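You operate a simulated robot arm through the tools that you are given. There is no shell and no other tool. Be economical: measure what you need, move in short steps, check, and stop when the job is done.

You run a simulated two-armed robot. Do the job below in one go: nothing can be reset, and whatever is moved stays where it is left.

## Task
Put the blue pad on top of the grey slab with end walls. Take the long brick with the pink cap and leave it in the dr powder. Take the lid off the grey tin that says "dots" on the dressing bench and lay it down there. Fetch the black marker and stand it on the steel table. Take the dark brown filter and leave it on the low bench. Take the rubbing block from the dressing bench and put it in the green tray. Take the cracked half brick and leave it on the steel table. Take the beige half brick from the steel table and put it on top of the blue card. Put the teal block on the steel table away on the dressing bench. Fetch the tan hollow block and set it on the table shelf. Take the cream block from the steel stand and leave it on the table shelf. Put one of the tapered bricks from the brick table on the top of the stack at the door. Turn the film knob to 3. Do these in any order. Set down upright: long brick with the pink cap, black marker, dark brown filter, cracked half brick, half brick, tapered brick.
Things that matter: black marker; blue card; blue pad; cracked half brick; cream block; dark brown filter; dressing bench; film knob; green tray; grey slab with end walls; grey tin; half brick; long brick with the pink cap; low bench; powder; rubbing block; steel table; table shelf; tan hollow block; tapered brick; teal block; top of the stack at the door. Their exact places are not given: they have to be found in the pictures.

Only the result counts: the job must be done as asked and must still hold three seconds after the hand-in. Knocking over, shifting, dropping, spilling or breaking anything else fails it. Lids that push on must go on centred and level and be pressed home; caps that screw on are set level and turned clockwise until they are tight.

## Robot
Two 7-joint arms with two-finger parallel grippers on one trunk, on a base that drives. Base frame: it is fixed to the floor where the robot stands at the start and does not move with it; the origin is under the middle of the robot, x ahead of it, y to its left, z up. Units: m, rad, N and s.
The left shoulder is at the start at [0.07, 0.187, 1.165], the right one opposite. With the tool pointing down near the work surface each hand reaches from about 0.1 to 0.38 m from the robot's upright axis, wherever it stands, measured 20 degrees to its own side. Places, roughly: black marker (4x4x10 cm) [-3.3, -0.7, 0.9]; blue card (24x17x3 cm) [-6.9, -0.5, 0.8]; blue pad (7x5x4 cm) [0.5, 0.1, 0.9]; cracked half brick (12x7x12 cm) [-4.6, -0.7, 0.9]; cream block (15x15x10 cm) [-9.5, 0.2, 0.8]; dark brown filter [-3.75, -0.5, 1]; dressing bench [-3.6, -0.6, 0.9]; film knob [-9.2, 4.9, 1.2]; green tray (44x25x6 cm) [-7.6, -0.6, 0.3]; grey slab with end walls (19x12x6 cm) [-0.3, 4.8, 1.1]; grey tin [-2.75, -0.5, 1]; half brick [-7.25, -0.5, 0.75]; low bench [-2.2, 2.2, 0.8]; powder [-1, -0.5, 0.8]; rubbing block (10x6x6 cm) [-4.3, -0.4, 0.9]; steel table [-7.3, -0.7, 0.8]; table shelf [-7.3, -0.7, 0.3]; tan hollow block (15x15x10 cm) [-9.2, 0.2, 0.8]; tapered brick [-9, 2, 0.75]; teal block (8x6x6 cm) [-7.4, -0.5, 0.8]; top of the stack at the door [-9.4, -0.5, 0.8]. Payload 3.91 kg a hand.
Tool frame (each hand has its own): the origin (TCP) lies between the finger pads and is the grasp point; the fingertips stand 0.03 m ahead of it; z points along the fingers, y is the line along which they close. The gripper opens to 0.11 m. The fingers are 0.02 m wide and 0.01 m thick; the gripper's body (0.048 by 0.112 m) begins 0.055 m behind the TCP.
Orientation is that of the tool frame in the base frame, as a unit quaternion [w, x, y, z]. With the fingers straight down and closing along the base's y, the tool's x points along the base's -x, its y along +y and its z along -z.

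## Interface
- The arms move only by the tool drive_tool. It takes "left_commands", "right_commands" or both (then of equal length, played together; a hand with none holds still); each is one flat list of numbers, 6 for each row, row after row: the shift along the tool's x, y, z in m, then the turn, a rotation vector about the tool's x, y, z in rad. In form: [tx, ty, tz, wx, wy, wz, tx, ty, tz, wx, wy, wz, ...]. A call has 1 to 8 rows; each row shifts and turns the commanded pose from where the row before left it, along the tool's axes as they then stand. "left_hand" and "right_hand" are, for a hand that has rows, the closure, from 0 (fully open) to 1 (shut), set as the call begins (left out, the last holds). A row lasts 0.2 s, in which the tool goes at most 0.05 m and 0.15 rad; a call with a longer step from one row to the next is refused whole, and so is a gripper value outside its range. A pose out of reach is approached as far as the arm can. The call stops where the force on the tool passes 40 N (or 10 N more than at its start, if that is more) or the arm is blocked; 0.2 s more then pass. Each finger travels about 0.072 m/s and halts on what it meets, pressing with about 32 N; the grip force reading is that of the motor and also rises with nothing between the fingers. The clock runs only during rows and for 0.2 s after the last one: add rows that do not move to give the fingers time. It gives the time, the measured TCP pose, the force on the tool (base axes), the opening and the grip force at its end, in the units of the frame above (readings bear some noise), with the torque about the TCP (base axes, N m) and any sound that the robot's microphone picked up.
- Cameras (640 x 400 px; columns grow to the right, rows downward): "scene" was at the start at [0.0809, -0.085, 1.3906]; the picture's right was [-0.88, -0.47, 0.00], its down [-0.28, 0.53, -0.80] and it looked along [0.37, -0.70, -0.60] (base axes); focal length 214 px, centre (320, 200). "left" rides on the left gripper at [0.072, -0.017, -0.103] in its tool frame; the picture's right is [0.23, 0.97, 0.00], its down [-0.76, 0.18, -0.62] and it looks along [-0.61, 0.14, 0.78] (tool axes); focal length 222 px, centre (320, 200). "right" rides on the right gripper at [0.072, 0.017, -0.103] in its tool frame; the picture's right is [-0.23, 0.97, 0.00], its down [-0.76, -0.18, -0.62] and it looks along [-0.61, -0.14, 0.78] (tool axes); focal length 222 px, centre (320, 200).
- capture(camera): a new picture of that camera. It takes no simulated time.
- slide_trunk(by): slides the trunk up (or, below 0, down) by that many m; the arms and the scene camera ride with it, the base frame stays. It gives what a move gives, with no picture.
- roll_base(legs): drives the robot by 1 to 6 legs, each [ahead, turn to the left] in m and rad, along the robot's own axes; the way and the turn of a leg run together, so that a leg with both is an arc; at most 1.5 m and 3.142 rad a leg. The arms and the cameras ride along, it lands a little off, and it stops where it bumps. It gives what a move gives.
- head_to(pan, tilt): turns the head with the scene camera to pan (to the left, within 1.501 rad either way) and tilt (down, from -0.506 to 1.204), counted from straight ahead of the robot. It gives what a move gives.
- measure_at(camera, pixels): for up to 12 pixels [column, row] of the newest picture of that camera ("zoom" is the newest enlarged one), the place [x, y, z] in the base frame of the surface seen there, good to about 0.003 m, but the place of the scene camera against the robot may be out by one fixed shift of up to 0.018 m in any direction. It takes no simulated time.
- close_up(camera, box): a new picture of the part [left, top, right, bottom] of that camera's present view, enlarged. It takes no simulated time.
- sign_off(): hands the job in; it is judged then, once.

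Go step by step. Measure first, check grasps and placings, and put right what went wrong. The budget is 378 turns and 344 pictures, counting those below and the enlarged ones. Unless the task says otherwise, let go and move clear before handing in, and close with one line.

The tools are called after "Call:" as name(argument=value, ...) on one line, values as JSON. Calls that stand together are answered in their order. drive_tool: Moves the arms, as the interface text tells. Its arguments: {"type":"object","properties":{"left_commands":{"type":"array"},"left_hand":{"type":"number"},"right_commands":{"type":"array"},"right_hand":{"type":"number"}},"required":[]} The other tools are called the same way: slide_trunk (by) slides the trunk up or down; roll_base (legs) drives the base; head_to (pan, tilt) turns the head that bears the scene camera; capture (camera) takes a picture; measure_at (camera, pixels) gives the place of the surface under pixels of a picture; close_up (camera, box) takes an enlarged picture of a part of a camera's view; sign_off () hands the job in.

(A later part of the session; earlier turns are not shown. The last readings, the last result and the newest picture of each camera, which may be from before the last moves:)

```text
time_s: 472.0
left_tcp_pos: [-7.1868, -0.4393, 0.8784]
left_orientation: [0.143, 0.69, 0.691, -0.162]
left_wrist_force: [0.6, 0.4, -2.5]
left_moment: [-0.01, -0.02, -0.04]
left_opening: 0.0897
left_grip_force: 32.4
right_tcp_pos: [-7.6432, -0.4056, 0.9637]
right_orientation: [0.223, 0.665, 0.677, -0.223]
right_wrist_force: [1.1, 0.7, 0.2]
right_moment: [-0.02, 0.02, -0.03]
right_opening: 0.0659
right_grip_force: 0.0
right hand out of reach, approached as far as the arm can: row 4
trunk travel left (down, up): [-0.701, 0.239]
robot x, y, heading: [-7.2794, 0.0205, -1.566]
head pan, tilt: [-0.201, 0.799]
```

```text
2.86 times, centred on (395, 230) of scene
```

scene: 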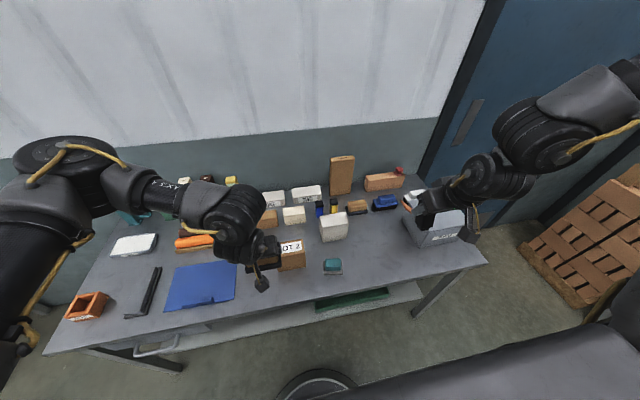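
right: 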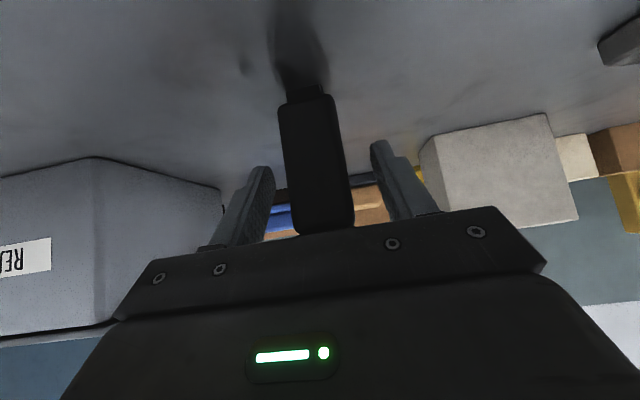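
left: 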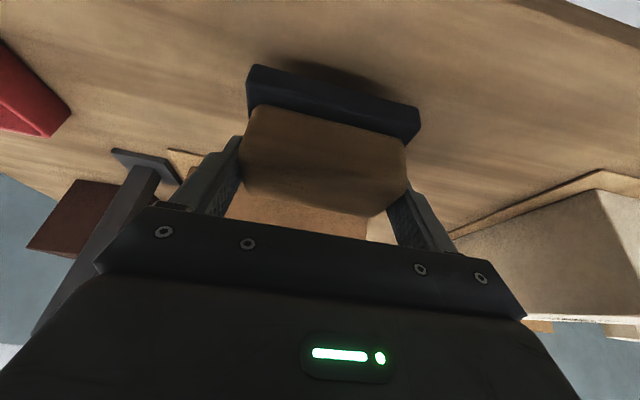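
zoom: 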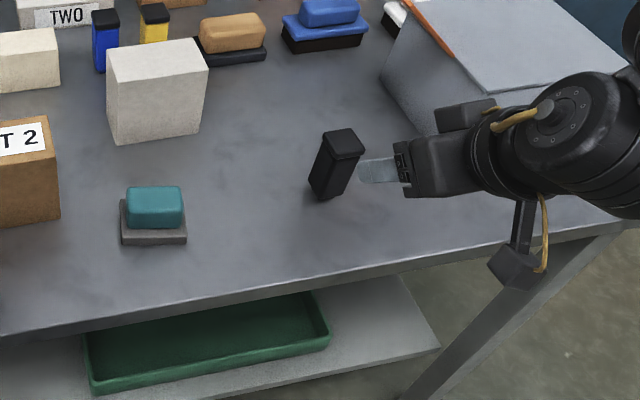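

The marker stands well. Next is the rubbing block into the green tray on the low shelf. I'll back off and shift to x≈-7.5 first.

Call:
roll_base(legs=[[-0.1, 0], [0, 0.55], [-0.42, 0], [0, -0.55]])

Call:
drive_tool(right_commands=[0.02, 0, -0.02, 0, 0.1, 0, 0.02, 0, -0.03, 0, 0.1, 0, 0.02, 0, -0.03, 0, 0.1, 0, 0, 0, -0.03, 0, 0, 0, 0, 0, -0.03, 0, 0, 0], left_commands=[-0.013, 0, -0.027, 0, 0, 0, -0.013, 0, -0.027, 0, 0, 0, -0.013, 0, -0.027, 0, 0, 0, -0.013, 0, -0.027, 0, 0, 0, -0.013, 0, -0.027, 0, 0, 0])

Call:
head_to(pan=0.0, tilt=0.7)

Call:
capture(camera="scene")

```text
time_s: 478.4
left_tcp_pos: [-7.4081, 0.022, 0.8804]
left_orientation: [0.144, 0.686, 0.695, -0.161]
left_wrist_force: [-0.4, -0.3, -2.3]
left_moment: [0.02, 0.01, -0.04]
left_opening: 0.0901
left_grip_force: 31.6
right_tcp_pos: [-7.8643, 0.0488, 0.9626]
right_orientation: [0.227, 0.659, 0.682, -0.22]
right_wrist_force: [0.3, -0.6, -0.4]
right_moment: [-0.01, 0.0, 0.02]
right_opening: 0.0661
right_grip_force: 0.1
trunk travel left (down, up): [-0.701, 0.239]
robot x, y, heading: [-7.4989, 0.4825, -1.554]
head pan, tilt: [-0.201, 0.799]
```

```text
time_s: 479.6
left_tcp_pos: [-7.4039, 0.0232, 1.03]
left_orientation: [0.147, 0.685, 0.695, -0.161]
left_wrist_force: [0.2, 0.2, -2.8]
left_moment: [-0.01, -0.01, 0.0]
left_opening: 0.09
left_grip_force: 32.4
right_tcp_pos: [-7.8973, 0.1089, 1.0495]
right_orientation: [0.122, 0.685, 0.708, -0.118]
right_wrist_force: [0.0, -0.8, 0.1]
right_moment: [0.0, 0.02, 0.01]
right_opening: 0.0656
right_grip_force: 0.0
right hand out of reach, approached as far as the arm can: row 1, 2, 3, 4, 5
trunk travel left (down, up): [-0.701, 0.239]
robot x, y, heading: [-7.4997, 0.4824, -1.555]
head pan, tilt: [-0.201, 0.799]
```

```text
time_s: 480.4
left_tcp_pos: [-7.4052, 0.0197, 1.0295]
left_orientation: [0.145, 0.685, 0.695, -0.161]
left_wrist_force: [-0.3, 0.0, -2.5]
left_moment: [0.01, -0.01, 0.0]
left_opening: 0.0896
left_grip_force: 32.0
right_tcp_pos: [-7.8968, 0.1048, 1.0484]
right_orientation: [0.122, 0.685, 0.708, -0.118]
right_wrist_force: [-0.2, 0.0, -0.9]
right_moment: [0.02, 0.04, 0.0]
right_opening: 0.066
right_grip_force: 0.1
trunk travel left (down, up): [-0.701, 0.239]
robot x, y, heading: [-7.499, 0.4842, -1.553]
head pan, tilt: [0.0, 0.7]
```

```text
208 pictures are left
```

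scene: 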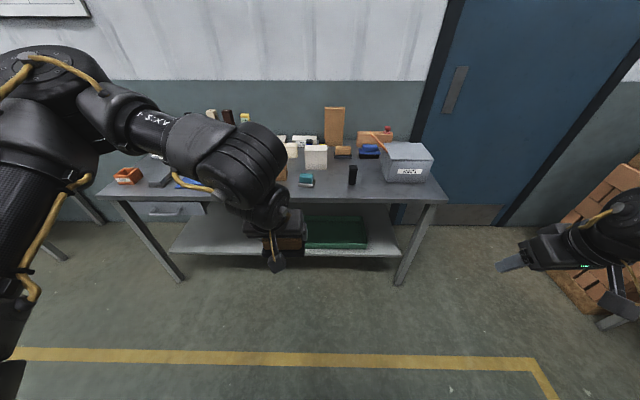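

I'll measure the tray, shelf and table underside, then lower the trunk here in open space.

Call:
measure_at(camera="scene", pixels=[[335, 232], [312, 245], [360, 240], [335, 244], [345, 216], [220, 250], [335, 253], [405, 270], [370, 200], [365, 248]])

Call:
slide_trunk(by=-0.57)

Call:
head_to(pan=0.0, tilt=0.3)

Call:
capture(camera="scene")

```text
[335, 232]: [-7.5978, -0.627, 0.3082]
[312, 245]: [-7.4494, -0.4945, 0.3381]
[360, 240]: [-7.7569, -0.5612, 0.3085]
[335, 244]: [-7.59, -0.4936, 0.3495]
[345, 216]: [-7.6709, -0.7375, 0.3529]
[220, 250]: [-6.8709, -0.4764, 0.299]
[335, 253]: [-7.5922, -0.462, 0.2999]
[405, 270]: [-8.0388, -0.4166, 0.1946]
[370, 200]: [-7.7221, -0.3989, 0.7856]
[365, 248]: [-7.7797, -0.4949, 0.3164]
```

```text
refused: -0.57 is not a number from -0.4 to 0.4
```

```text
time_s: 481.2
left_tcp_pos: [-7.4039, 0.0212, 1.0283]
left_orientation: [0.145, 0.685, 0.695, -0.161]
left_wrist_force: [-0.3, 0.5, -2.8]
left_moment: [-0.01, 0.0, 0.0]
left_opening: 0.0897
left_grip_force: 32.3
right_tcp_pos: [-7.8969, 0.1061, 1.0493]
right_orientation: [0.122, 0.685, 0.709, -0.118]
right_wrist_force: [-0.4, 0.7, 0.9]
right_moment: [0.03, 0.01, 0.02]
right_opening: 0.0661
right_grip_force: 0.0
trunk travel left (down, up): [-0.701, 0.239]
robot x, y, heading: [-7.4988, 0.486, -1.559]
head pan, tilt: [0.0, 0.3]
```

```text
207 pictures are left
```

scene: 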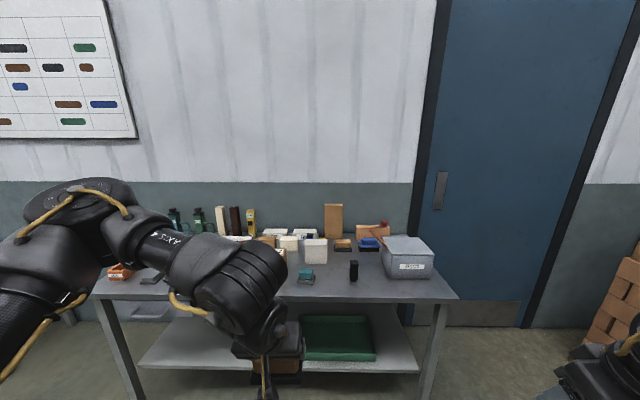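

Tray floor is at z=0.308 with rim 0.352. I'll lower the trunk in two steps.

Call:
slide_trunk(by=-0.4)

Call:
slide_trunk(by=-0.17)

Call:
capture(camera="scene")

Call:
capture(camera="left")

```text
time_s: 485.1
left_tcp_pos: [-7.4055, 0.0204, 0.6297]
left_orientation: [0.144, 0.686, 0.695, -0.161]
left_wrist_force: [0.7, 0.0, -2.8]
left_moment: [0.05, 0.0, 0.0]
left_opening: 0.0897
left_grip_force: 32.0
right_tcp_pos: [-7.8977, 0.105, 0.6496]
right_orientation: [0.12, 0.685, 0.709, -0.118]
right_wrist_force: [0.3, 1.1, -0.4]
right_moment: [-0.04, -0.02, 0.02]
right_opening: 0.0658
right_grip_force: 0.1
trunk travel left (down, up): [-0.301, 0.639]
robot x, y, heading: [-7.4977, 0.4843, -1.558]
head pan, tilt: [0.0, 0.3]
```

```text
time_s: 487.0
left_tcp_pos: [-7.4046, 0.0221, 0.4593]
left_orientation: [0.145, 0.685, 0.695, -0.161]
left_wrist_force: [0.9, 0.0, -2.4]
left_moment: [0.03, -0.05, -0.01]
left_opening: 0.0899
left_grip_force: 31.0
right_tcp_pos: [-7.8965, 0.1064, 0.4786]
right_orientation: [0.121, 0.686, 0.708, -0.118]
right_wrist_force: [0.9, 0.8, -0.6]
right_moment: [-0.04, 0.03, -0.01]
right_opening: 0.0659
right_grip_force: 0.2
trunk travel left (down, up): [-0.131, 0.809]
robot x, y, heading: [-7.4981, 0.4873, -1.556]
head pan, tilt: [0.0, 0.3]
```

```text
206 pictures are left
```

scene: 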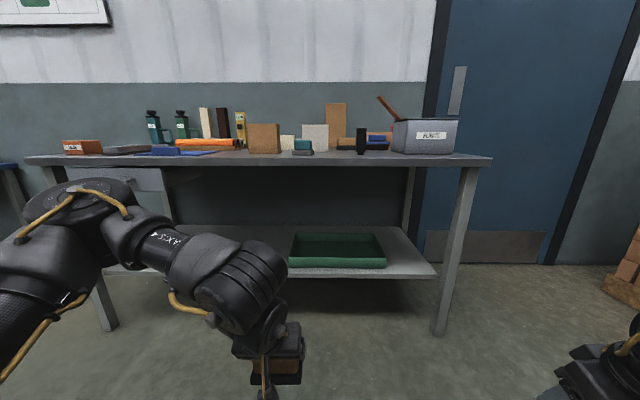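

```text
205 pictures are left
```

left: 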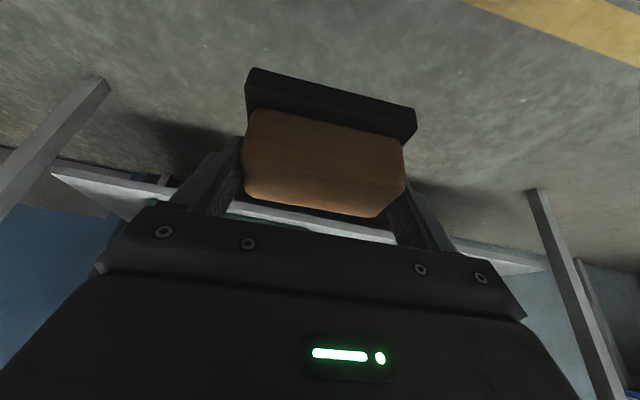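

I'll measure the elbow's height and the drawer hanging under the table, and shift the hand to x≈-7.55.

Call:
measure_at(camera="scene", pixels=[[95, 185], [60, 200], [140, 215], [120, 172], [150, 190], [225, 250], [100, 205], [410, 170]])

Call:
drive_tool(left_commands=[0, -0.045, 0, 0, 0, 0, 0, -0.045, 0, 0, 0, 0, 0, -0.045, 0, 0, 0, 0])

Call:
capture(camera="scene")

```text
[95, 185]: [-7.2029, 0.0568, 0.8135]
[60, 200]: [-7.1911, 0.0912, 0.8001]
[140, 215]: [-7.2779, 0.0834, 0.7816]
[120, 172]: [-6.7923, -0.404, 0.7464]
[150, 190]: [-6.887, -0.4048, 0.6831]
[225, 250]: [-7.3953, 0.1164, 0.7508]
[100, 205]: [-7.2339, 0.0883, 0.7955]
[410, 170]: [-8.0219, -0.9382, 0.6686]
```

```text
time_s: 487.8
left_tcp_pos: [-7.5409, 0.0199, 0.4643]
left_orientation: [0.145, 0.686, 0.695, -0.16]
left_wrist_force: [0.2, 0.8, -2.9]
left_moment: [-0.02, 0.02, 0.01]
left_opening: 0.0897
left_grip_force: 31.6
right_tcp_pos: [-7.8979, 0.1063, 0.4791]
right_orientation: [0.121, 0.685, 0.708, -0.118]
right_wrist_force: [-0.3, 0.0, -0.1]
right_moment: [-0.02, -0.01, 0.0]
right_opening: 0.066
right_grip_force: 0.0
trunk travel left (down, up): [-0.131, 0.809]
robot x, y, heading: [-7.4971, 0.4827, -1.558]
head pan, tilt: [0.0, 0.3]
```

```text
204 pictures are left
```

scene: 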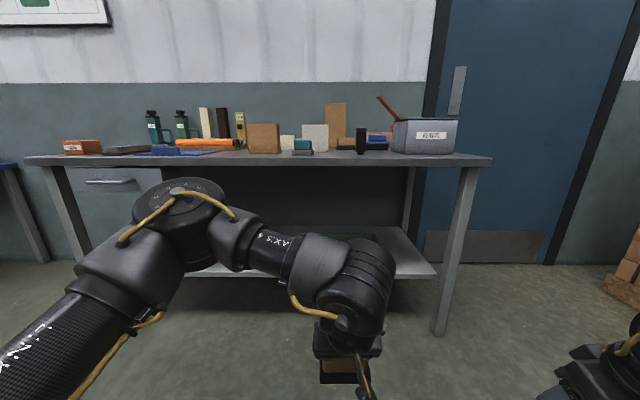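

The elbow top is at 0.81, too high to pass under the table. I'll lower the trunk fully and raise the hand relative to it.

Call:
slide_trunk(by=-0.125)

Call:
drive_tool(left_commands=[-0.013, 0, -0.027, 0, 0, 0, -0.013, 0, -0.027, 0, 0, 0, -0.013, 0, -0.027, 0, 0, 0])

Call:
capture(camera="scene")

Call:
measure_at(camera="scene", pixels=[[180, 190], [200, 185], [150, 200], [250, 225], [300, 240], [350, 245], [100, 260]])

```text
time_s: 489.3
left_tcp_pos: [-7.5412, 0.0199, 0.3384]
left_orientation: [0.145, 0.685, 0.695, -0.161]
left_wrist_force: [0.0, 1.0, -2.6]
left_moment: [-0.01, 0.0, 0.02]
left_opening: 0.0897
left_grip_force: 32.8
right_tcp_pos: [-7.8968, 0.1053, 0.3536]
right_orientation: [0.121, 0.686, 0.708, -0.119]
right_wrist_force: [0.8, -0.3, 0.7]
right_moment: [-0.01, 0.0, 0.03]
right_opening: 0.0659
right_grip_force: 0.1
trunk travel left (down, up): [-0.006, 0.934]
robot x, y, heading: [-7.4985, 0.4844, -1.557]
head pan, tilt: [0.0, 0.3]
```

```text
time_s: 490.1
left_tcp_pos: [-7.538, 0.0196, 0.4291]
left_orientation: [0.144, 0.686, 0.695, -0.161]
left_wrist_force: [0.2, 0.2, -2.7]
left_moment: [0.0, -0.01, -0.05]
left_opening: 0.0898
left_grip_force: 31.6
right_tcp_pos: [-7.898, 0.1056, 0.3536]
right_orientation: [0.121, 0.685, 0.709, -0.118]
right_wrist_force: [0.2, -0.6, -0.5]
right_moment: [0.03, -0.01, -0.04]
right_opening: 0.0657
right_grip_force: 0.1
trunk travel left (down, up): [-0.006, 0.934]
robot x, y, heading: [-7.4995, 0.4822, -1.558]
head pan, tilt: [0.0, 0.3]
```

```text
203 pictures are left
```

scene: 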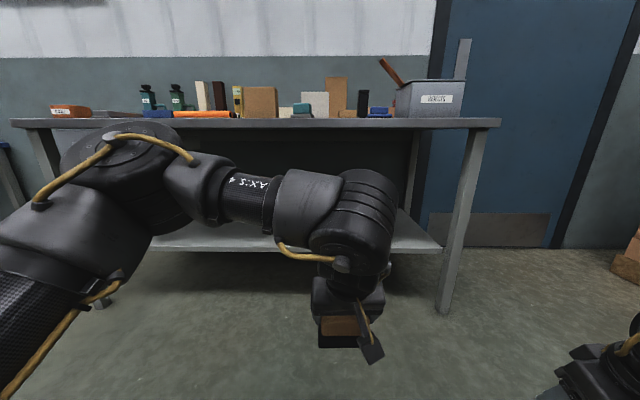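

```text
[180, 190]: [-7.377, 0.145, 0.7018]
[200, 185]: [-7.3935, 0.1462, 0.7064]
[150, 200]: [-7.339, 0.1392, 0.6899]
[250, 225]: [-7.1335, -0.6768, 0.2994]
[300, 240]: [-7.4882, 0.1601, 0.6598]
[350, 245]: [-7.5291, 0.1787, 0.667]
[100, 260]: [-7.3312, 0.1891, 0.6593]
```

Call:
measure_at(camera="scene", pixels=[[110, 128], [130, 135], [85, 150], [160, 130], [310, 122], [310, 128], [140, 150], [170, 165]])

```text
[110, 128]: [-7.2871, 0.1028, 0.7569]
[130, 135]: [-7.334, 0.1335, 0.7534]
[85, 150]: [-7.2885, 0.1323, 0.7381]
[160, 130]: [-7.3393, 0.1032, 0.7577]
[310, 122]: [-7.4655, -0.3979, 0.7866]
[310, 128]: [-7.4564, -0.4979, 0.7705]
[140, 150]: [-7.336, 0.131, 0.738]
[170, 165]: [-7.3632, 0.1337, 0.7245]
```

The elbow top is 0.757, just under the table underside at 0.770. I'll extend the arm forward first so the elbow stays in front of the table edge.

Call:
drive_tool(left_commands=[-0.027, 0, 0.0128, 0, 0, 0, -0.027, 0, 0.0128, 0, 0, 0, -0.014, 0, 0.0064, 0, 0, 0])

Call:
capture(camera="scene")

Call:
measure_at(camera="scene", pixels=[[110, 135], [130, 135], [160, 138], [200, 170], [300, 200], [350, 200]])

```text
time_s: 490.9
left_tcp_pos: [-7.537, -0.0571, 0.4298]
left_orientation: [0.145, 0.685, 0.695, -0.161]
left_wrist_force: [-0.8, 0.1, -2.7]
left_moment: [0.01, -0.03, 0.0]
left_opening: 0.0896
left_grip_force: 32.1
right_tcp_pos: [-7.8971, 0.1068, 0.3532]
right_orientation: [0.122, 0.685, 0.709, -0.118]
right_wrist_force: [-0.2, 0.2, 0.4]
right_moment: [0.01, 0.01, 0.02]
right_opening: 0.0659
right_grip_force: 0.0
trunk travel left (down, up): [-0.006, 0.934]
robot x, y, heading: [-7.498, 0.4816, -1.559]
head pan, tilt: [0.0, 0.3]
```

```text
202 pictures are left
```

scene: 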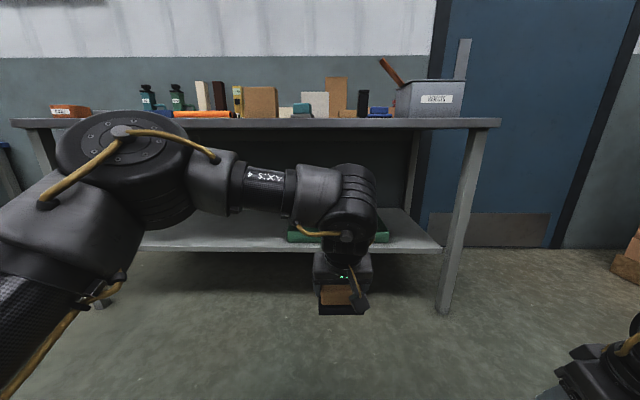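

```text
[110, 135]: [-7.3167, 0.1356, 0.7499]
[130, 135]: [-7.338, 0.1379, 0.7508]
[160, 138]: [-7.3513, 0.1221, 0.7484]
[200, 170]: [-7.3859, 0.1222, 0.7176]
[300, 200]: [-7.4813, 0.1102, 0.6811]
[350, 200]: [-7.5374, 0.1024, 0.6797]
```

The reach is now 0.54 with no limit. I'll extend 0.05 more, then drive in.

Call:
drive_tool(left_commands=[-0.022, -0.005, 0.0105, 0, 0, 0, -0.022, -0.005, 0.0105, 0, 0, 0])

Call:
roll_base(legs=[[0.3, -0.01]])

Call:
capture(camera="scene")

Call:
capture(camera="left")

```text
time_s: 491.5
left_tcp_pos: [-7.5467, -0.1065, 0.4277]
left_orientation: [0.145, 0.685, 0.696, -0.161]
left_wrist_force: [0.4, 0.6, -2.7]
left_moment: [-0.03, 0.0, -0.03]
left_opening: 0.0898
left_grip_force: 32.3
right_tcp_pos: [-7.8982, 0.1064, 0.3535]
right_orientation: [0.122, 0.685, 0.709, -0.118]
right_wrist_force: [-0.1, -0.1, 0.1]
right_moment: [0.02, 0.03, 0.01]
right_opening: 0.0659
right_grip_force: 0.1
trunk travel left (down, up): [-0.006, 0.934]
robot x, y, heading: [-7.503, 0.4852, -1.554]
head pan, tilt: [0.0, 0.3]
```

```text
time_s: 493.6
left_tcp_pos: [-7.5489, -0.4038, 0.4263]
left_orientation: [0.144, 0.689, 0.692, -0.162]
left_wrist_force: [0.4, -0.4, -2.7]
left_moment: [0.0, 0.0, 0.0]
left_opening: 0.0898
left_grip_force: 32.1
right_tcp_pos: [-7.8972, -0.1877, 0.3538]
right_orientation: [0.121, 0.689, 0.705, -0.12]
right_wrist_force: [-0.4, 0.2, -1.0]
right_moment: [0.0, 0.0, -0.04]
right_opening: 0.0658
right_grip_force: 0.1
trunk travel left (down, up): [-0.006, 0.934]
robot x, y, heading: [-7.4941, 0.1878, -1.564]
head pan, tilt: [0.0, 0.3]
```

```text
201 pictures are left
```

scene: 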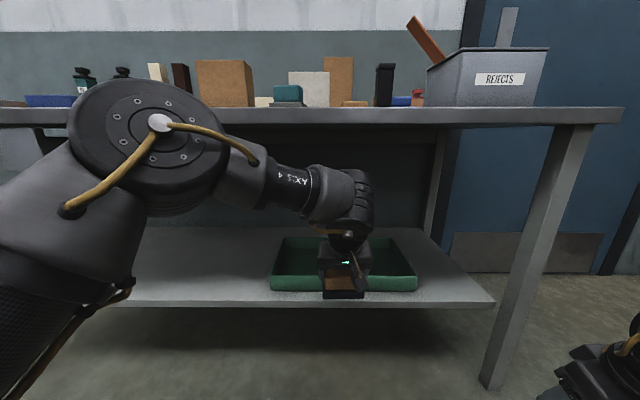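

```text
200 pictures are left
```

left: 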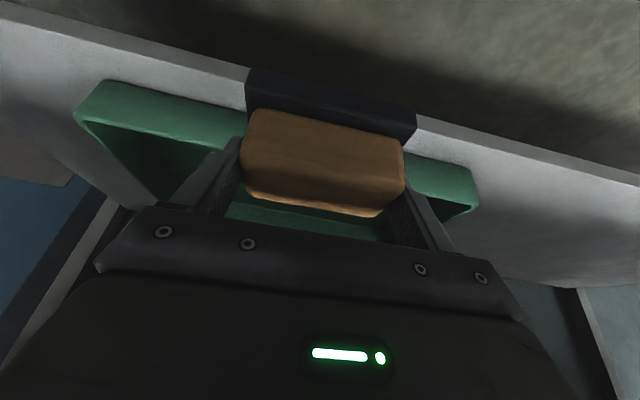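

Good alignment. I'll check the elbow against the table edge before the last 0.19 m.

Call:
measure_at(camera="scene", pixels=[[150, 85], [180, 95], [210, 130], [100, 100], [240, 165], [340, 112], [130, 82]])

Call:
measure_at(camera="left", pixels=[[160, 105], [420, 180], [110, 90], [470, 200], [180, 190], [330, 225]])

```text
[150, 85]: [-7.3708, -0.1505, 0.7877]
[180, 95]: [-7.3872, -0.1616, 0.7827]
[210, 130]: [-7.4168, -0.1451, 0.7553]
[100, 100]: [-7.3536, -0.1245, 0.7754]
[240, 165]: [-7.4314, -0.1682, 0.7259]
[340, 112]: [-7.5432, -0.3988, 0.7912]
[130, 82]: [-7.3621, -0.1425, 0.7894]
```

```text
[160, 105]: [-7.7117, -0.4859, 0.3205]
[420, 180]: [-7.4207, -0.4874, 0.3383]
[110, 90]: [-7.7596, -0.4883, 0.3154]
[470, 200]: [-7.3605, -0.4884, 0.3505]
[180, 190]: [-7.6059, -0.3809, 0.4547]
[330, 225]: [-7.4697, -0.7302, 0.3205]
```

The elbow stays in front of the edge. I'll advance 0.165.

Call:
roll_base(legs=[[0.165, 0]])

Call:
capture(camera="left")

Call:
capture(camera="scene")

```text
time_s: 495.0
left_tcp_pos: [-7.5473, -0.5682, 0.4283]
left_orientation: [0.143, 0.689, 0.692, -0.161]
left_wrist_force: [0.7, -1.3, -2.5]
left_moment: [-0.03, 0.0, 0.0]
left_opening: 0.0897
left_grip_force: 32.1
right_tcp_pos: [-7.8961, -0.3528, 0.3543]
right_orientation: [0.121, 0.689, 0.705, -0.119]
right_wrist_force: [0.1, 1.0, -0.2]
right_moment: [0.02, 0.01, 0.04]
right_opening: 0.0659
right_grip_force: 0.0
trunk travel left (down, up): [-0.006, 0.934]
robot x, y, heading: [-7.4916, 0.0202, -1.564]
head pan, tilt: [0.0, 0.3]
```

```text
199 pictures are left
```

left: 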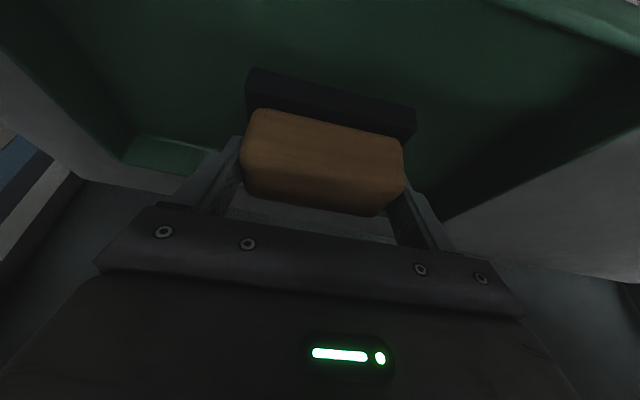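

```text
198 pictures are left
```

scene: 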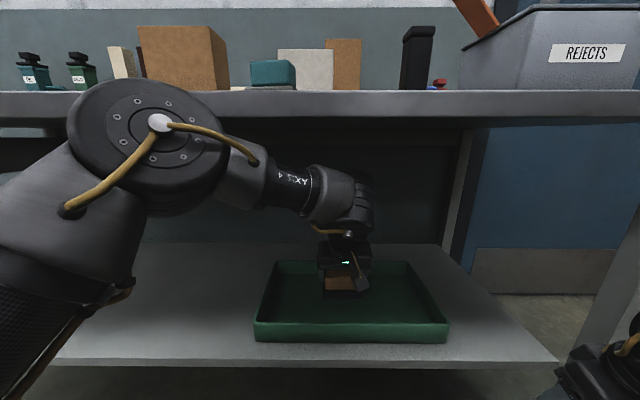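

Over the tray. Lowering 0.06, then easing to contact.

Call:
drive_tool(left_commands=[0.0085, 0, 0.018, 0, 0, 0, 0.0085, 0, 0.018, 0, 0, 0, 0.0085, 0, 0.018, 0, 0, 0])

Call:
drive_tool(left_commands=[0.0013, 0, 0.0027, 0, 0, 0, 0.0013, 0, 0.0027, 0, 0, 0])

```text
time_s: 495.8
left_tcp_pos: [-7.5481, -0.5686, 0.3681]
left_orientation: [0.145, 0.689, 0.692, -0.161]
left_wrist_force: [0.2, -1.1, -2.3]
left_moment: [0.05, 0.02, 0.02]
left_opening: 0.0899
left_grip_force: 31.5
right_tcp_pos: [-7.897, -0.3523, 0.3536]
right_orientation: [0.12, 0.69, 0.704, -0.119]
right_wrist_force: [0.7, -1.0, -0.3]
right_moment: [0.0, -0.03, 0.01]
right_opening: 0.0662
right_grip_force: 0.0
trunk travel left (down, up): [-0.006, 0.934]
robot x, y, heading: [-7.4959, 0.0249, -1.56]
head pan, tilt: [0.0, 0.3]
```

```text
time_s: 496.4
left_tcp_pos: [-7.548, -0.5661, 0.3632]
left_orientation: [0.144, 0.688, 0.692, -0.162]
left_wrist_force: [0.2, 0.9, 3.0]
left_moment: [0.11, -0.3, 0.03]
left_opening: 0.0897
left_grip_force: 32.3
right_tcp_pos: [-7.897, -0.3519, 0.3527]
right_orientation: [0.121, 0.689, 0.705, -0.119]
right_wrist_force: [-0.5, 0.3, 0.3]
right_moment: [0.0, 0.0, -0.03]
right_opening: 0.0661
right_grip_force: 0.1
trunk travel left (down, up): [-0.006, 0.934]
robot x, y, heading: [-7.4926, 0.0226, -1.564]
head pan, tilt: [0.0, 0.3]
```

Contact made. Release and retreat upward and back.

Call:
drive_tool(left_commands=[0, 0, 0, 0, 0, 0, 0, 0, 0, 0, 0, 0], left_hand=0)

Call:
drive_tool(left_commands=[-0.013, 0, -0.027, 0, 0, 0, -0.013, 0, -0.027, 0, 0, 0, -0.007, 0, -0.013, 0, 0, 0])

Call:
capture(camera="left")

```text
time_s: 497.0
left_tcp_pos: [-7.5492, -0.5679, 0.3629]
left_orientation: [0.144, 0.688, 0.692, -0.162]
left_wrist_force: [0.7, 0.7, 0.3]
left_moment: [0.02, 0.02, -0.03]
left_opening: 0.1102
left_grip_force: 0.0
right_tcp_pos: [-7.8954, -0.3527, 0.354]
right_orientation: [0.121, 0.689, 0.705, -0.119]
right_wrist_force: [0.5, 0.0, 0.1]
right_moment: [0.01, -0.05, 0.0]
right_opening: 0.0657
right_grip_force: 0.1
trunk travel left (down, up): [-0.006, 0.934]
robot x, y, heading: [-7.4924, 0.0222, -1.566]
head pan, tilt: [0.0, 0.3]
```

```text
time_s: 497.8
left_tcp_pos: [-7.5478, -0.5689, 0.4382]
left_orientation: [0.144, 0.688, 0.692, -0.161]
left_wrist_force: [0.3, -0.2, 0.0]
left_moment: [-0.03, -0.04, -0.01]
left_opening: 0.1101
left_grip_force: 0.0
right_tcp_pos: [-7.8966, -0.3526, 0.3546]
right_orientation: [0.12, 0.689, 0.705, -0.119]
right_wrist_force: [-0.2, 0.1, 0.1]
right_moment: [-0.02, 0.01, -0.03]
right_opening: 0.0662
right_grip_force: 0.1
trunk travel left (down, up): [-0.006, 0.934]
robot x, y, heading: [-7.4923, 0.0221, -1.567]
head pan, tilt: [0.0, 0.3]
```

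```text
197 pictures are left
```

left: 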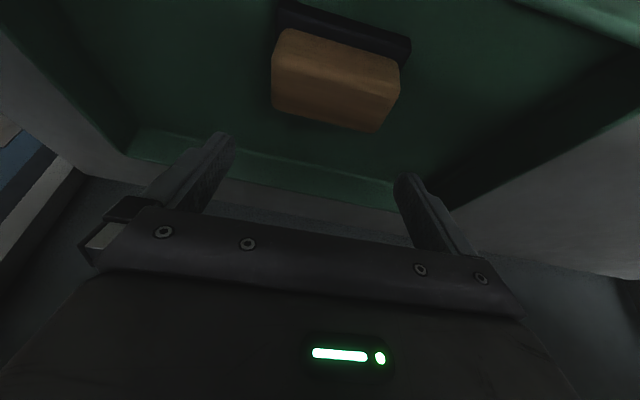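

The rubbing block is in the tray. I'll back out and raise the trunk for the half brick task.

Call:
roll_base(legs=[[-0.45, 0]])

Call:
slide_trunk(by=0.4)

Call:
slide_trunk(by=0.3)

Call:
roll_base(legs=[[0, 1.2], [0.41, 0], [0, -1.2]])

Call:
head_to(pan=0.0, tilt=0.7)

Call:
capture(camera="scene")

```text
time_s: 500.5
left_tcp_pos: [-7.5525, -0.1141, 0.4383]
left_orientation: [0.144, 0.691, 0.69, -0.162]
left_wrist_force: [0.3, 0.5, 0.2]
left_moment: [-0.04, -0.01, -0.05]
left_opening: 0.1099
left_grip_force: 0.1
right_tcp_pos: [-7.9006, 0.1026, 0.3531]
right_orientation: [0.12, 0.69, 0.703, -0.12]
right_wrist_force: [0.3, 0.3, 0.1]
right_moment: [0.02, 0.0, 0.01]
right_opening: 0.0659
right_grip_force: 0.0
trunk travel left (down, up): [-0.006, 0.934]
robot x, y, heading: [-7.4969, 0.4755, -1.572]
head pan, tilt: [0.0, 0.3]
```

```text
time_s: 504.4
left_tcp_pos: [-7.553, -0.1166, 0.837]
left_orientation: [0.143, 0.691, 0.69, -0.162]
left_wrist_force: [0.2, -0.1, 0.5]
left_moment: [-0.03, 0.0, 0.01]
left_opening: 0.1102
left_grip_force: 0.1
right_tcp_pos: [-7.901, 0.1021, 0.7533]
right_orientation: [0.12, 0.691, 0.703, -0.119]
right_wrist_force: [0.1, 0.0, -0.6]
right_moment: [0.02, -0.03, -0.03]
right_opening: 0.0659
right_grip_force: 0.1
trunk travel left (down, up): [-0.406, 0.534]
robot x, y, heading: [-7.4944, 0.4734, -1.573]
head pan, tilt: [0.0, 0.3]
```

```text
time_s: 507.4
left_tcp_pos: [-7.5532, -0.1158, 1.137]
left_orientation: [0.145, 0.69, 0.69, -0.161]
left_wrist_force: [-0.1, 0.2, 0.7]
left_moment: [-0.03, 0.02, 0.03]
left_opening: 0.1101
left_grip_force: 0.0
right_tcp_pos: [-7.8998, 0.1016, 1.0545]
right_orientation: [0.12, 0.691, 0.703, -0.119]
right_wrist_force: [0.0, 0.2, 0.1]
right_moment: [0.01, 0.02, 0.03]
right_opening: 0.066
right_grip_force: 0.0
trunk travel left (down, up): [-0.706, 0.234]
robot x, y, heading: [-7.4956, 0.477, -1.57]
head pan, tilt: [0.0, 0.3]
```

```text
time_s: 515.9
left_tcp_pos: [-7.1719, -0.2633, 1.1384]
left_orientation: [0.143, 0.694, 0.686, -0.163]
left_wrist_force: [0.3, -0.4, 0.3]
left_moment: [-0.03, -0.01, -0.03]
left_opening: 0.11
left_grip_force: 0.2
right_tcp_pos: [-7.5176, -0.0413, 1.0535]
right_orientation: [0.12, 0.695, 0.699, -0.12]
right_wrist_force: [0.0, 1.2, -0.2]
right_moment: [-0.02, 0.02, -0.01]
right_opening: 0.0663
right_grip_force: 0.1
trunk travel left (down, up): [-0.706, 0.234]
robot x, y, heading: [-7.1094, 0.3272, -1.579]
head pan, tilt: [0.0, 0.3]
```

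```text
time_s: 516.8
left_tcp_pos: [-7.1727, -0.2634, 1.1377]
left_orientation: [0.143, 0.694, 0.686, -0.163]
left_wrist_force: [0.7, -0.4, -0.3]
left_moment: [-0.01, 0.02, 0.01]
left_opening: 0.1098
left_grip_force: 0.0
right_tcp_pos: [-7.5178, -0.0417, 1.0546]
right_orientation: [0.119, 0.695, 0.698, -0.12]
right_wrist_force: [-0.5, 0.2, -0.5]
right_moment: [0.0, 0.0, 0.01]
right_opening: 0.0662
right_grip_force: 0.0
trunk travel left (down, up): [-0.706, 0.234]
robot x, y, heading: [-7.1063, 0.3253, -1.583]
head pan, tilt: [0.0, 0.7]
```

```text
196 pictures are left
```

scene: 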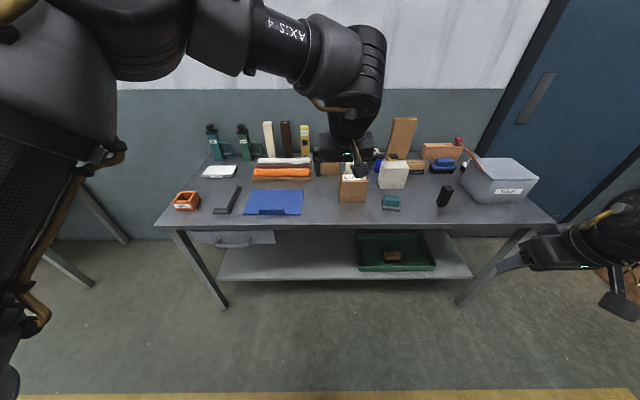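

I'll take a close-up of the half brick and card area.

Call:
close_up(camera="scene", box=[160, 120, 420, 240])

Call:
measure_at(camera="zoom", pixels=[[445, 175], [475, 175], [505, 175], [445, 155], [505, 150], [215, 175], [345, 178], [205, 230], [350, 230], [280, 200], [210, 225], [475, 150]])

```text
2.46 times, centred on (290, 180) of scene
```

zoom: 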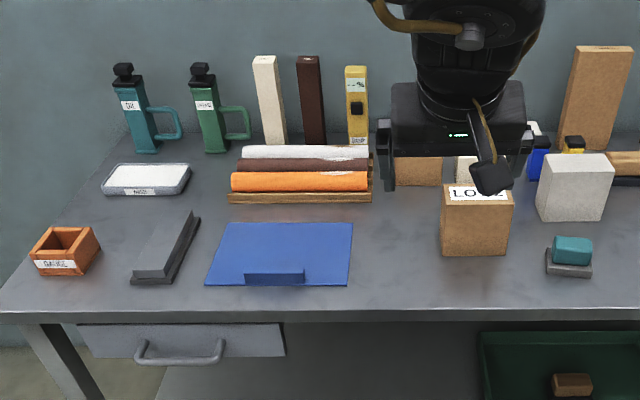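

```text
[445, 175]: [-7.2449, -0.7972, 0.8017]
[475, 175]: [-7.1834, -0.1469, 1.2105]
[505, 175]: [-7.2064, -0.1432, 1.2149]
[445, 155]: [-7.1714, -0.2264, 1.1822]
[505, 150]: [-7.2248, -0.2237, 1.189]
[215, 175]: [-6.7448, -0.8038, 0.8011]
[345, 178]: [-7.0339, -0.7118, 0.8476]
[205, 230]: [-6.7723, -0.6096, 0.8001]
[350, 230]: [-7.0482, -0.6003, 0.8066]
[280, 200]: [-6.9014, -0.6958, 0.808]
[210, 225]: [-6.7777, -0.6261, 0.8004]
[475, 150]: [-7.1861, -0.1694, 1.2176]
```

The card's flat area is behind a small ridge, centred near (-6.92,-0.55). I'll roll closer and view the LOT 2 brick from the left camera.

Call:
roll_base(legs=[[0.2, 0.012]])

Call:
drive_tool(left_commands=[0, -0.045, 0, 0, 0, 0, 0, -0.04, 0, 0, 0, 0])

Call:
capture(camera="left")

```text
time_s: 518.4
left_tcp_pos: [-7.1647, -0.4622, 1.1375]
left_orientation: [0.144, 0.69, 0.69, -0.163]
left_wrist_force: [-0.4, 0.0, -0.6]
left_moment: [0.0, 0.01, -0.01]
left_opening: 0.1102
left_grip_force: 0.2
right_tcp_pos: [-7.5136, -0.2452, 1.054]
right_orientation: [0.121, 0.69, 0.703, -0.12]
right_wrist_force: [0.2, 0.0, 1.1]
right_moment: [0.0, 0.01, 0.01]
right_opening: 0.0663
right_grip_force: 0.0
trunk travel left (down, up): [-0.706, 0.234]
robot x, y, heading: [-7.1098, 0.1289, -1.572]
head pan, tilt: [0.0, 0.7]
```

```text
time_s: 519.2
left_tcp_pos: [-7.2075, -0.4766, 1.1538]
left_orientation: [0.128, 0.67, 0.71, -0.176]
left_wrist_force: [0.2, -0.1, 0.5]
left_moment: [-0.01, -0.01, -0.04]
left_opening: 0.1101
left_grip_force: 0.0
left hand out of reach, approached as far as the arm can: row 2
right_tcp_pos: [-7.5135, -0.2456, 1.0536]
right_orientation: [0.119, 0.691, 0.703, -0.12]
right_wrist_force: [0.2, -1.2, -0.8]
right_moment: [-0.02, -0.02, 0.03]
right_opening: 0.0664
right_grip_force: 0.1
trunk travel left (down, up): [-0.706, 0.234]
robot x, y, heading: [-7.1128, 0.126, -1.568]
head pan, tilt: [0.0, 0.7]
stopped in row 2 (left hand): the arm was blocked; the commanded pose is now the measured one
```

```text
194 pictures are left
```

left: 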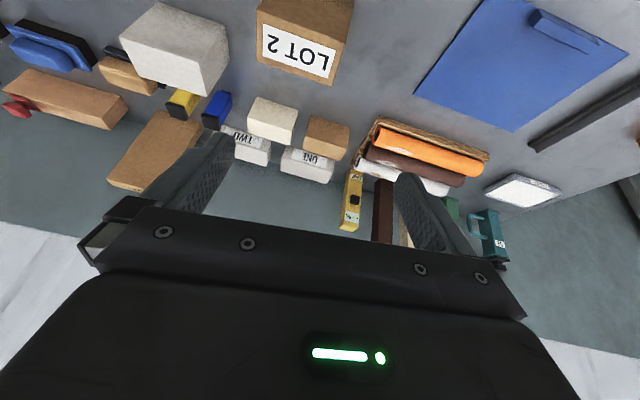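

The arm stopped from overextension. I'll measure LOT 2 from here.

Call:
measure_at(camera="left", pixels=[[262, 15], [258, 60], [330, 80], [350, 15], [300, 45], [268, 70], [335, 45], [300, 10], [470, 60], [540, 100], [430, 90], [600, 65]])

```text
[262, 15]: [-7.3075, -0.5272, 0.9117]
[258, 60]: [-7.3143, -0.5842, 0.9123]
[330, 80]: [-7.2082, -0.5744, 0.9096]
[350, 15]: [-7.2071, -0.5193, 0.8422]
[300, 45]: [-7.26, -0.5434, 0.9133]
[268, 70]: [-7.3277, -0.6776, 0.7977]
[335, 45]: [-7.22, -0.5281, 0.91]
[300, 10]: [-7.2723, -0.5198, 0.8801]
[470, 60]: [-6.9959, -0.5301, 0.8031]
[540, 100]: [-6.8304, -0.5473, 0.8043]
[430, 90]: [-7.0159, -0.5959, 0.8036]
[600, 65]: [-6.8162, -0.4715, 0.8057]
```

LOT 2 is 11.5 cm in x and 7 cm in y, so I must grip across y. I'll use the right hand with the robot facing +x, as with the pink brick.

Call:
drive_tool(left_commands=[0.03, 0.02, -0.02, 0, 0, 0, 0.04, 0.02, -0.01, 0, 0, 0, 0.04, 0.02, 0, 0, 0, 0, 0.04, 0.02, 0, 0, 0, 0], right_commands=[0, 0, 0, 0, 0.11, 0, 0, 0, 0, 0, 0.11, 0, 0, 0, 0, 0, 0.11, 0, 0, 0, 0, 0, 0, 0])

Call:
roll_base(legs=[[-0.35, 0], [0, 2.3], [-0.67, 0], [0, -0.735]])

Call:
capture(camera="right")

```text
time_s: 520.2
left_tcp_pos: [-7.1392, -0.3195, 1.1113]
left_orientation: [0.129, 0.671, 0.709, -0.176]
left_wrist_force: [0.4, 0.1, 0.5]
left_moment: [-0.03, 0.0, -0.02]
left_opening: 0.1102
left_grip_force: 0.1
right_tcp_pos: [-7.5124, -0.2436, 1.0548]
right_orientation: [0.004, 0.701, 0.713, -0.004]
right_wrist_force: [-0.3, 0.3, 0.4]
right_moment: [0.0, 0.04, 0.01]
right_opening: 0.0659
right_grip_force: 0.0
trunk travel left (down, up): [-0.706, 0.234]
robot x, y, heading: [-7.11, 0.1272, -1.566]
head pan, tilt: [0.0, 0.7]
```

```text
time_s: 533.3
left_tcp_pos: [-7.1479, 0.0089, 1.1108]
left_orientation: [0.216, -0.04, 0.975, -0.028]
left_wrist_force: [0.9, 0.8, 0.4]
left_moment: [-0.03, -0.01, 0.0]
left_opening: 0.1097
left_grip_force: 0.0
right_tcp_pos: [-7.2143, -0.3674, 1.0544]
right_orientation: [0.005, -0.023, 1.0, 0.0]
right_wrist_force: [0.3, 1.1, 0.8]
right_moment: [0.01, -0.02, -0.02]
right_opening: 0.0662
right_grip_force: 0.0
trunk travel left (down, up): [-0.706, 0.234]
robot x, y, heading: [-7.5977, 0.0263, 0.03]
head pan, tilt: [0.0, 0.7]
```

```text
193 pictures are left
```

right: 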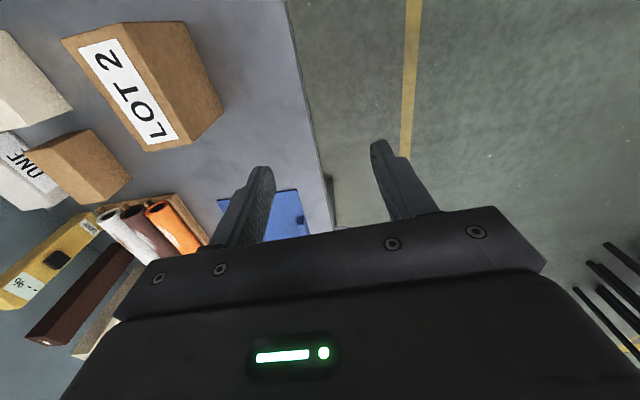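

LOT 2 is well in view. I'll move above it and open the hand.

Call:
drive_tool(right_commands=[0.012, -0.04, 0, 0, 0, 0.046, 0.012, -0.04, 0, 0, 0, 0, 0.012, -0.04, 0, 0, 0, 0, 0.012, -0.04, 0, 0, 0, 0, 0.003, -0.029, 0, 0, 0, 0], right_hand=0)

Call:
capture(camera="right")

Call:
measure_at(camera="right", pixels=[[320, 130], [300, 100], [340, 160], [270, 120], [350, 110]])

```text
time_s: 534.5
left_tcp_pos: [-7.149, 0.008, 1.1109]
left_orientation: [0.217, -0.038, 0.975, -0.028]
left_wrist_force: [-0.4, -0.7, -0.5]
left_moment: [0.03, 0.02, 0.02]
left_opening: 0.1101
left_grip_force: 0.1
right_tcp_pos: [-7.2659, -0.5593, 1.0541]
right_orientation: [0.005, 0.001, 1.0, -0.001]
right_wrist_force: [-0.1, 0.1, -0.6]
right_moment: [0.05, -0.03, -0.01]
right_opening: 0.1102
right_grip_force: 0.0
trunk travel left (down, up): [-0.706, 0.234]
robot x, y, heading: [-7.601, 0.0274, 0.032]
head pan, tilt: [0.0, 0.7]
```

```text
192 pictures are left
```

right: 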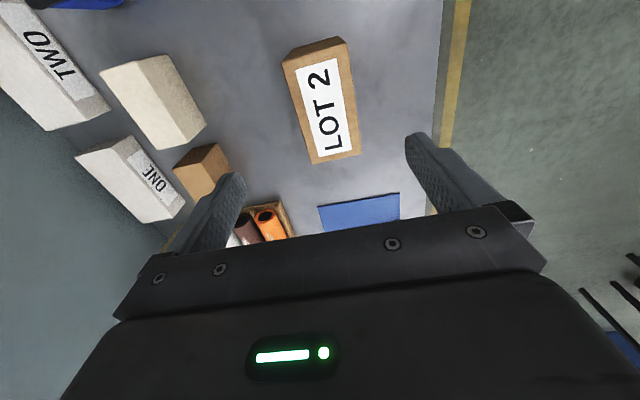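

```text
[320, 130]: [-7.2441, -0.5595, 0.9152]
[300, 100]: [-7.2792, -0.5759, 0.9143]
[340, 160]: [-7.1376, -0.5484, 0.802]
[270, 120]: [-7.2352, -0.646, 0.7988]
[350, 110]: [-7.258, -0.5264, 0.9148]
```

Centred. I'll descend to z 0.88 and grip.

Call:
drive_tool(right_commands=[0, 0.001, 0.045, 0, 0, 0, 0, 0, 0.045, 0, 0, 0, 0, 0, 0.045, 0, 0, 0, 0, 0, 0.037, 0, 0, 0])

Call:
drive_tool(right_commands=[0, 0, 0, 0, 0, 0, 0, 0, 0, 0, 0, 0, 0, 0, 0, 0, 0, 0, 0, 0, 0, 0, 0, 0], right_hand=1)

Call:
drive_tool(right_commands=[0, 0, -0.01, 0, 0, 0, 0, 0, -0.03, 0, 0, 0, 0, 0, -0.03, 0, 0, 0])

Call:
capture(camera="right")

```text
time_s: 535.5
left_tcp_pos: [-7.1475, 0.0073, 1.1105]
left_orientation: [0.216, -0.04, 0.975, -0.028]
left_wrist_force: [0.9, 0.3, 0.3]
left_moment: [0.05, 0.01, 0.03]
left_opening: 0.1099
left_grip_force: 0.1
right_tcp_pos: [-7.2624, -0.5561, 0.881]
right_orientation: [0.005, 0.001, 1.0, 0.0]
right_wrist_force: [-0.1, -1.1, -1.1]
right_moment: [0.03, 0.02, -0.01]
right_opening: 0.1098
right_grip_force: 0.0
trunk travel left (down, up): [-0.706, 0.234]
robot x, y, heading: [-7.595, 0.0257, 0.024]
head pan, tilt: [0.0, 0.7]
```

```text
time_s: 536.5
left_tcp_pos: [-7.1479, 0.0084, 1.1112]
left_orientation: [0.216, -0.04, 0.975, -0.028]
left_wrist_force: [0.3, -0.4, -0.2]
left_moment: [0.0, 0.01, -0.01]
left_opening: 0.11
left_grip_force: 0.0
right_tcp_pos: [-7.263, -0.5545, 0.883]
right_orientation: [0.006, 0.0, 1.0, 0.001]
right_wrist_force: [-0.1, 2.7, 2.5]
right_moment: [0.41, -0.13, 0.07]
right_opening: 0.064
right_grip_force: 31.8
trunk travel left (down, up): [-0.706, 0.234]
robot x, y, heading: [-7.6008, 0.0287, 0.028]
head pan, tilt: [0.0, 0.7]
```

```text
time_s: 537.3
left_tcp_pos: [-7.1474, 0.0082, 1.1104]
left_orientation: [0.216, -0.04, 0.975, -0.029]
left_wrist_force: [-0.4, -0.4, 0.2]
left_moment: [-0.01, 0.01, 0.02]
left_opening: 0.11
left_grip_force: 0.1
right_tcp_pos: [-7.2653, -0.5539, 0.9525]
right_orientation: [0.005, 0.001, 1.0, 0.0]
right_wrist_force: [-0.4, 0.5, -5.5]
right_moment: [0.01, -0.02, 0.01]
right_opening: 0.064
right_grip_force: 32.2
trunk travel left (down, up): [-0.706, 0.234]
robot x, y, heading: [-7.5975, 0.0235, 0.032]
head pan, tilt: [0.0, 0.7]
```

```text
191 pictures are left
```

right: 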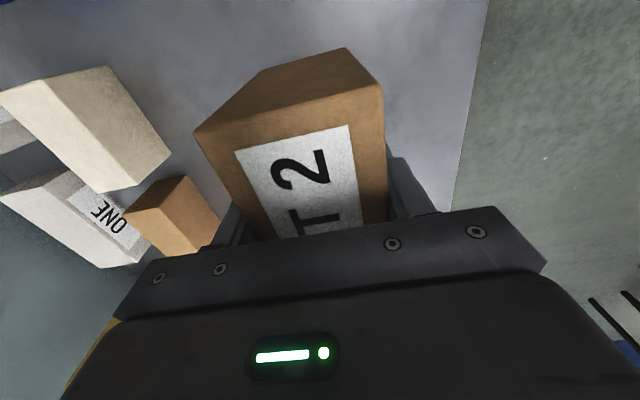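

Held. I'll drive forward 0.345 so it hangs over the blue card.

Call:
roll_base(legs=[[0.345, -0.03]])

Call:
capture(camera="right")

Call:
head_to(pan=-1.1, tilt=0.8)

Call:
capture(camera="scene")

```text
time_s: 539.5
left_tcp_pos: [-6.8046, -0.0009, 1.1121]
left_orientation: [0.216, -0.025, 0.976, -0.032]
left_wrist_force: [1.2, 0.6, 0.1]
left_moment: [0.0, 0.01, 0.0]
left_opening: 0.11
left_grip_force: 0.1
right_tcp_pos: [-6.9364, -0.5585, 0.9508]
right_orientation: [0.006, 0.015, 1.0, 0.0]
right_wrist_force: [0.9, 0.7, -5.8]
right_moment: [0.0, 0.03, 0.01]
right_opening: 0.0639
right_grip_force: 31.9
trunk travel left (down, up): [-0.706, 0.234]
robot x, y, heading: [-7.2547, 0.0305, 0.006]
head pan, tilt: [0.0, 0.7]
```

```text
190 pictures are left
```

right: 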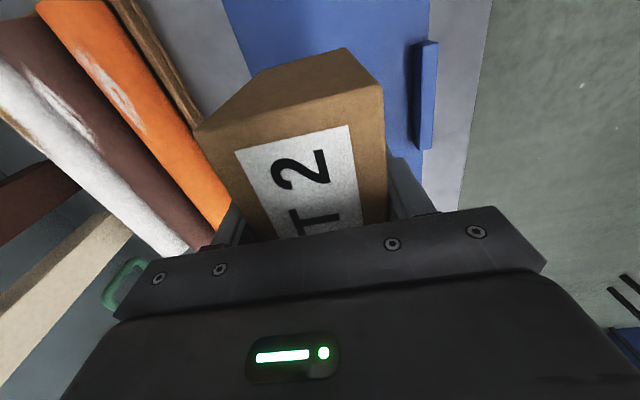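

```text
time_s: 540.9
left_tcp_pos: [-6.8049, 0.0006, 1.1107]
left_orientation: [0.215, -0.025, 0.976, -0.032]
left_wrist_force: [0.6, -0.5, 0.0]
left_moment: [-0.03, -0.04, 0.0]
left_opening: 0.1097
left_grip_force: 0.0
right_tcp_pos: [-6.9352, -0.5591, 0.9522]
right_orientation: [0.005, 0.015, 1.0, -0.001]
right_wrist_force: [-0.1, 0.2, -5.8]
right_moment: [0.02, 0.03, 0.01]
right_opening: 0.064
right_grip_force: 32.1
trunk travel left (down, up): [-0.706, 0.234]
robot x, y, heading: [-7.2528, 0.0305, 0.003]
head pan, tilt: [-1.1, 0.799]
```

```text
189 pictures are left
```

scene: 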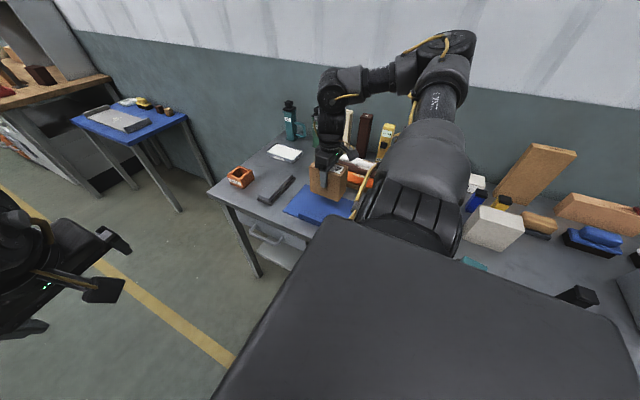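

I'll measure the card edges and ridge under the brick.

Call:
measure_at(camera="right", pixels=[[418, 90], [428, 90], [250, 50], [400, 60], [225, 10], [405, 20], [435, 40]])

```text
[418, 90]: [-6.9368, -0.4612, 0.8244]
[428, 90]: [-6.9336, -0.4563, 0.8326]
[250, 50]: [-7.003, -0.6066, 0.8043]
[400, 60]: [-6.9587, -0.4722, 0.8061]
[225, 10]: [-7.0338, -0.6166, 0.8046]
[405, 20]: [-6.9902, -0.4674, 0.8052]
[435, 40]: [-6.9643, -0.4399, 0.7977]
```

I'll shift slightly to the card centre and lower to contact at TCP≈0.888.

Call:
drive_tool(right_commands=[-0.012, 0.014, 0.02, 0, 0, 0, 0, 0, 0.03, 0, 0, 0, 0, 0, 0.01, 0, 0, 0, 0, 0, 0.003, 0, 0, 0])

Call:
drive_tool(right_commands=[0, 0, 0.002, 0, 0, 0, 0, 0, 0.001, 0, 0, 0])

```text
time_s: 541.9
left_tcp_pos: [-6.8034, 0.0, 1.1105]
left_orientation: [0.216, -0.026, 0.976, -0.032]
left_wrist_force: [0.5, 0.4, -0.8]
left_moment: [0.0, 0.0, 0.0]
left_opening: 0.1099
left_grip_force: 0.0
right_tcp_pos: [-6.9217, -0.5457, 0.8888]
right_orientation: [0.005, 0.015, 1.0, 0.0]
right_wrist_force: [0.4, -0.3, -5.9]
right_moment: [0.02, 0.0, 0.0]
right_opening: 0.0641
right_grip_force: 31.7
trunk travel left (down, up): [-0.706, 0.234]
robot x, y, heading: [-7.2527, 0.0321, 0.0]
head pan, tilt: [-1.1, 0.799]
```

```text
time_s: 542.5
left_tcp_pos: [-6.8059, -0.0006, 1.1106]
left_orientation: [0.215, -0.025, 0.976, -0.032]
left_wrist_force: [0.1, 0.2, 0.5]
left_moment: [0.0, 0.04, 0.0]
left_opening: 0.11
left_grip_force: 0.0
right_tcp_pos: [-6.923, -0.5451, 0.8874]
right_orientation: [0.006, 0.014, 1.0, -0.001]
right_wrist_force: [-1.3, -3.7, 9.4]
right_moment: [0.15, 0.37, 0.01]
right_opening: 0.0637
right_grip_force: 31.8
trunk travel left (down, up): [-0.706, 0.234]
robot x, y, heading: [-7.2567, 0.0321, -0.002]
head pan, tilt: [-1.1, 0.799]
```

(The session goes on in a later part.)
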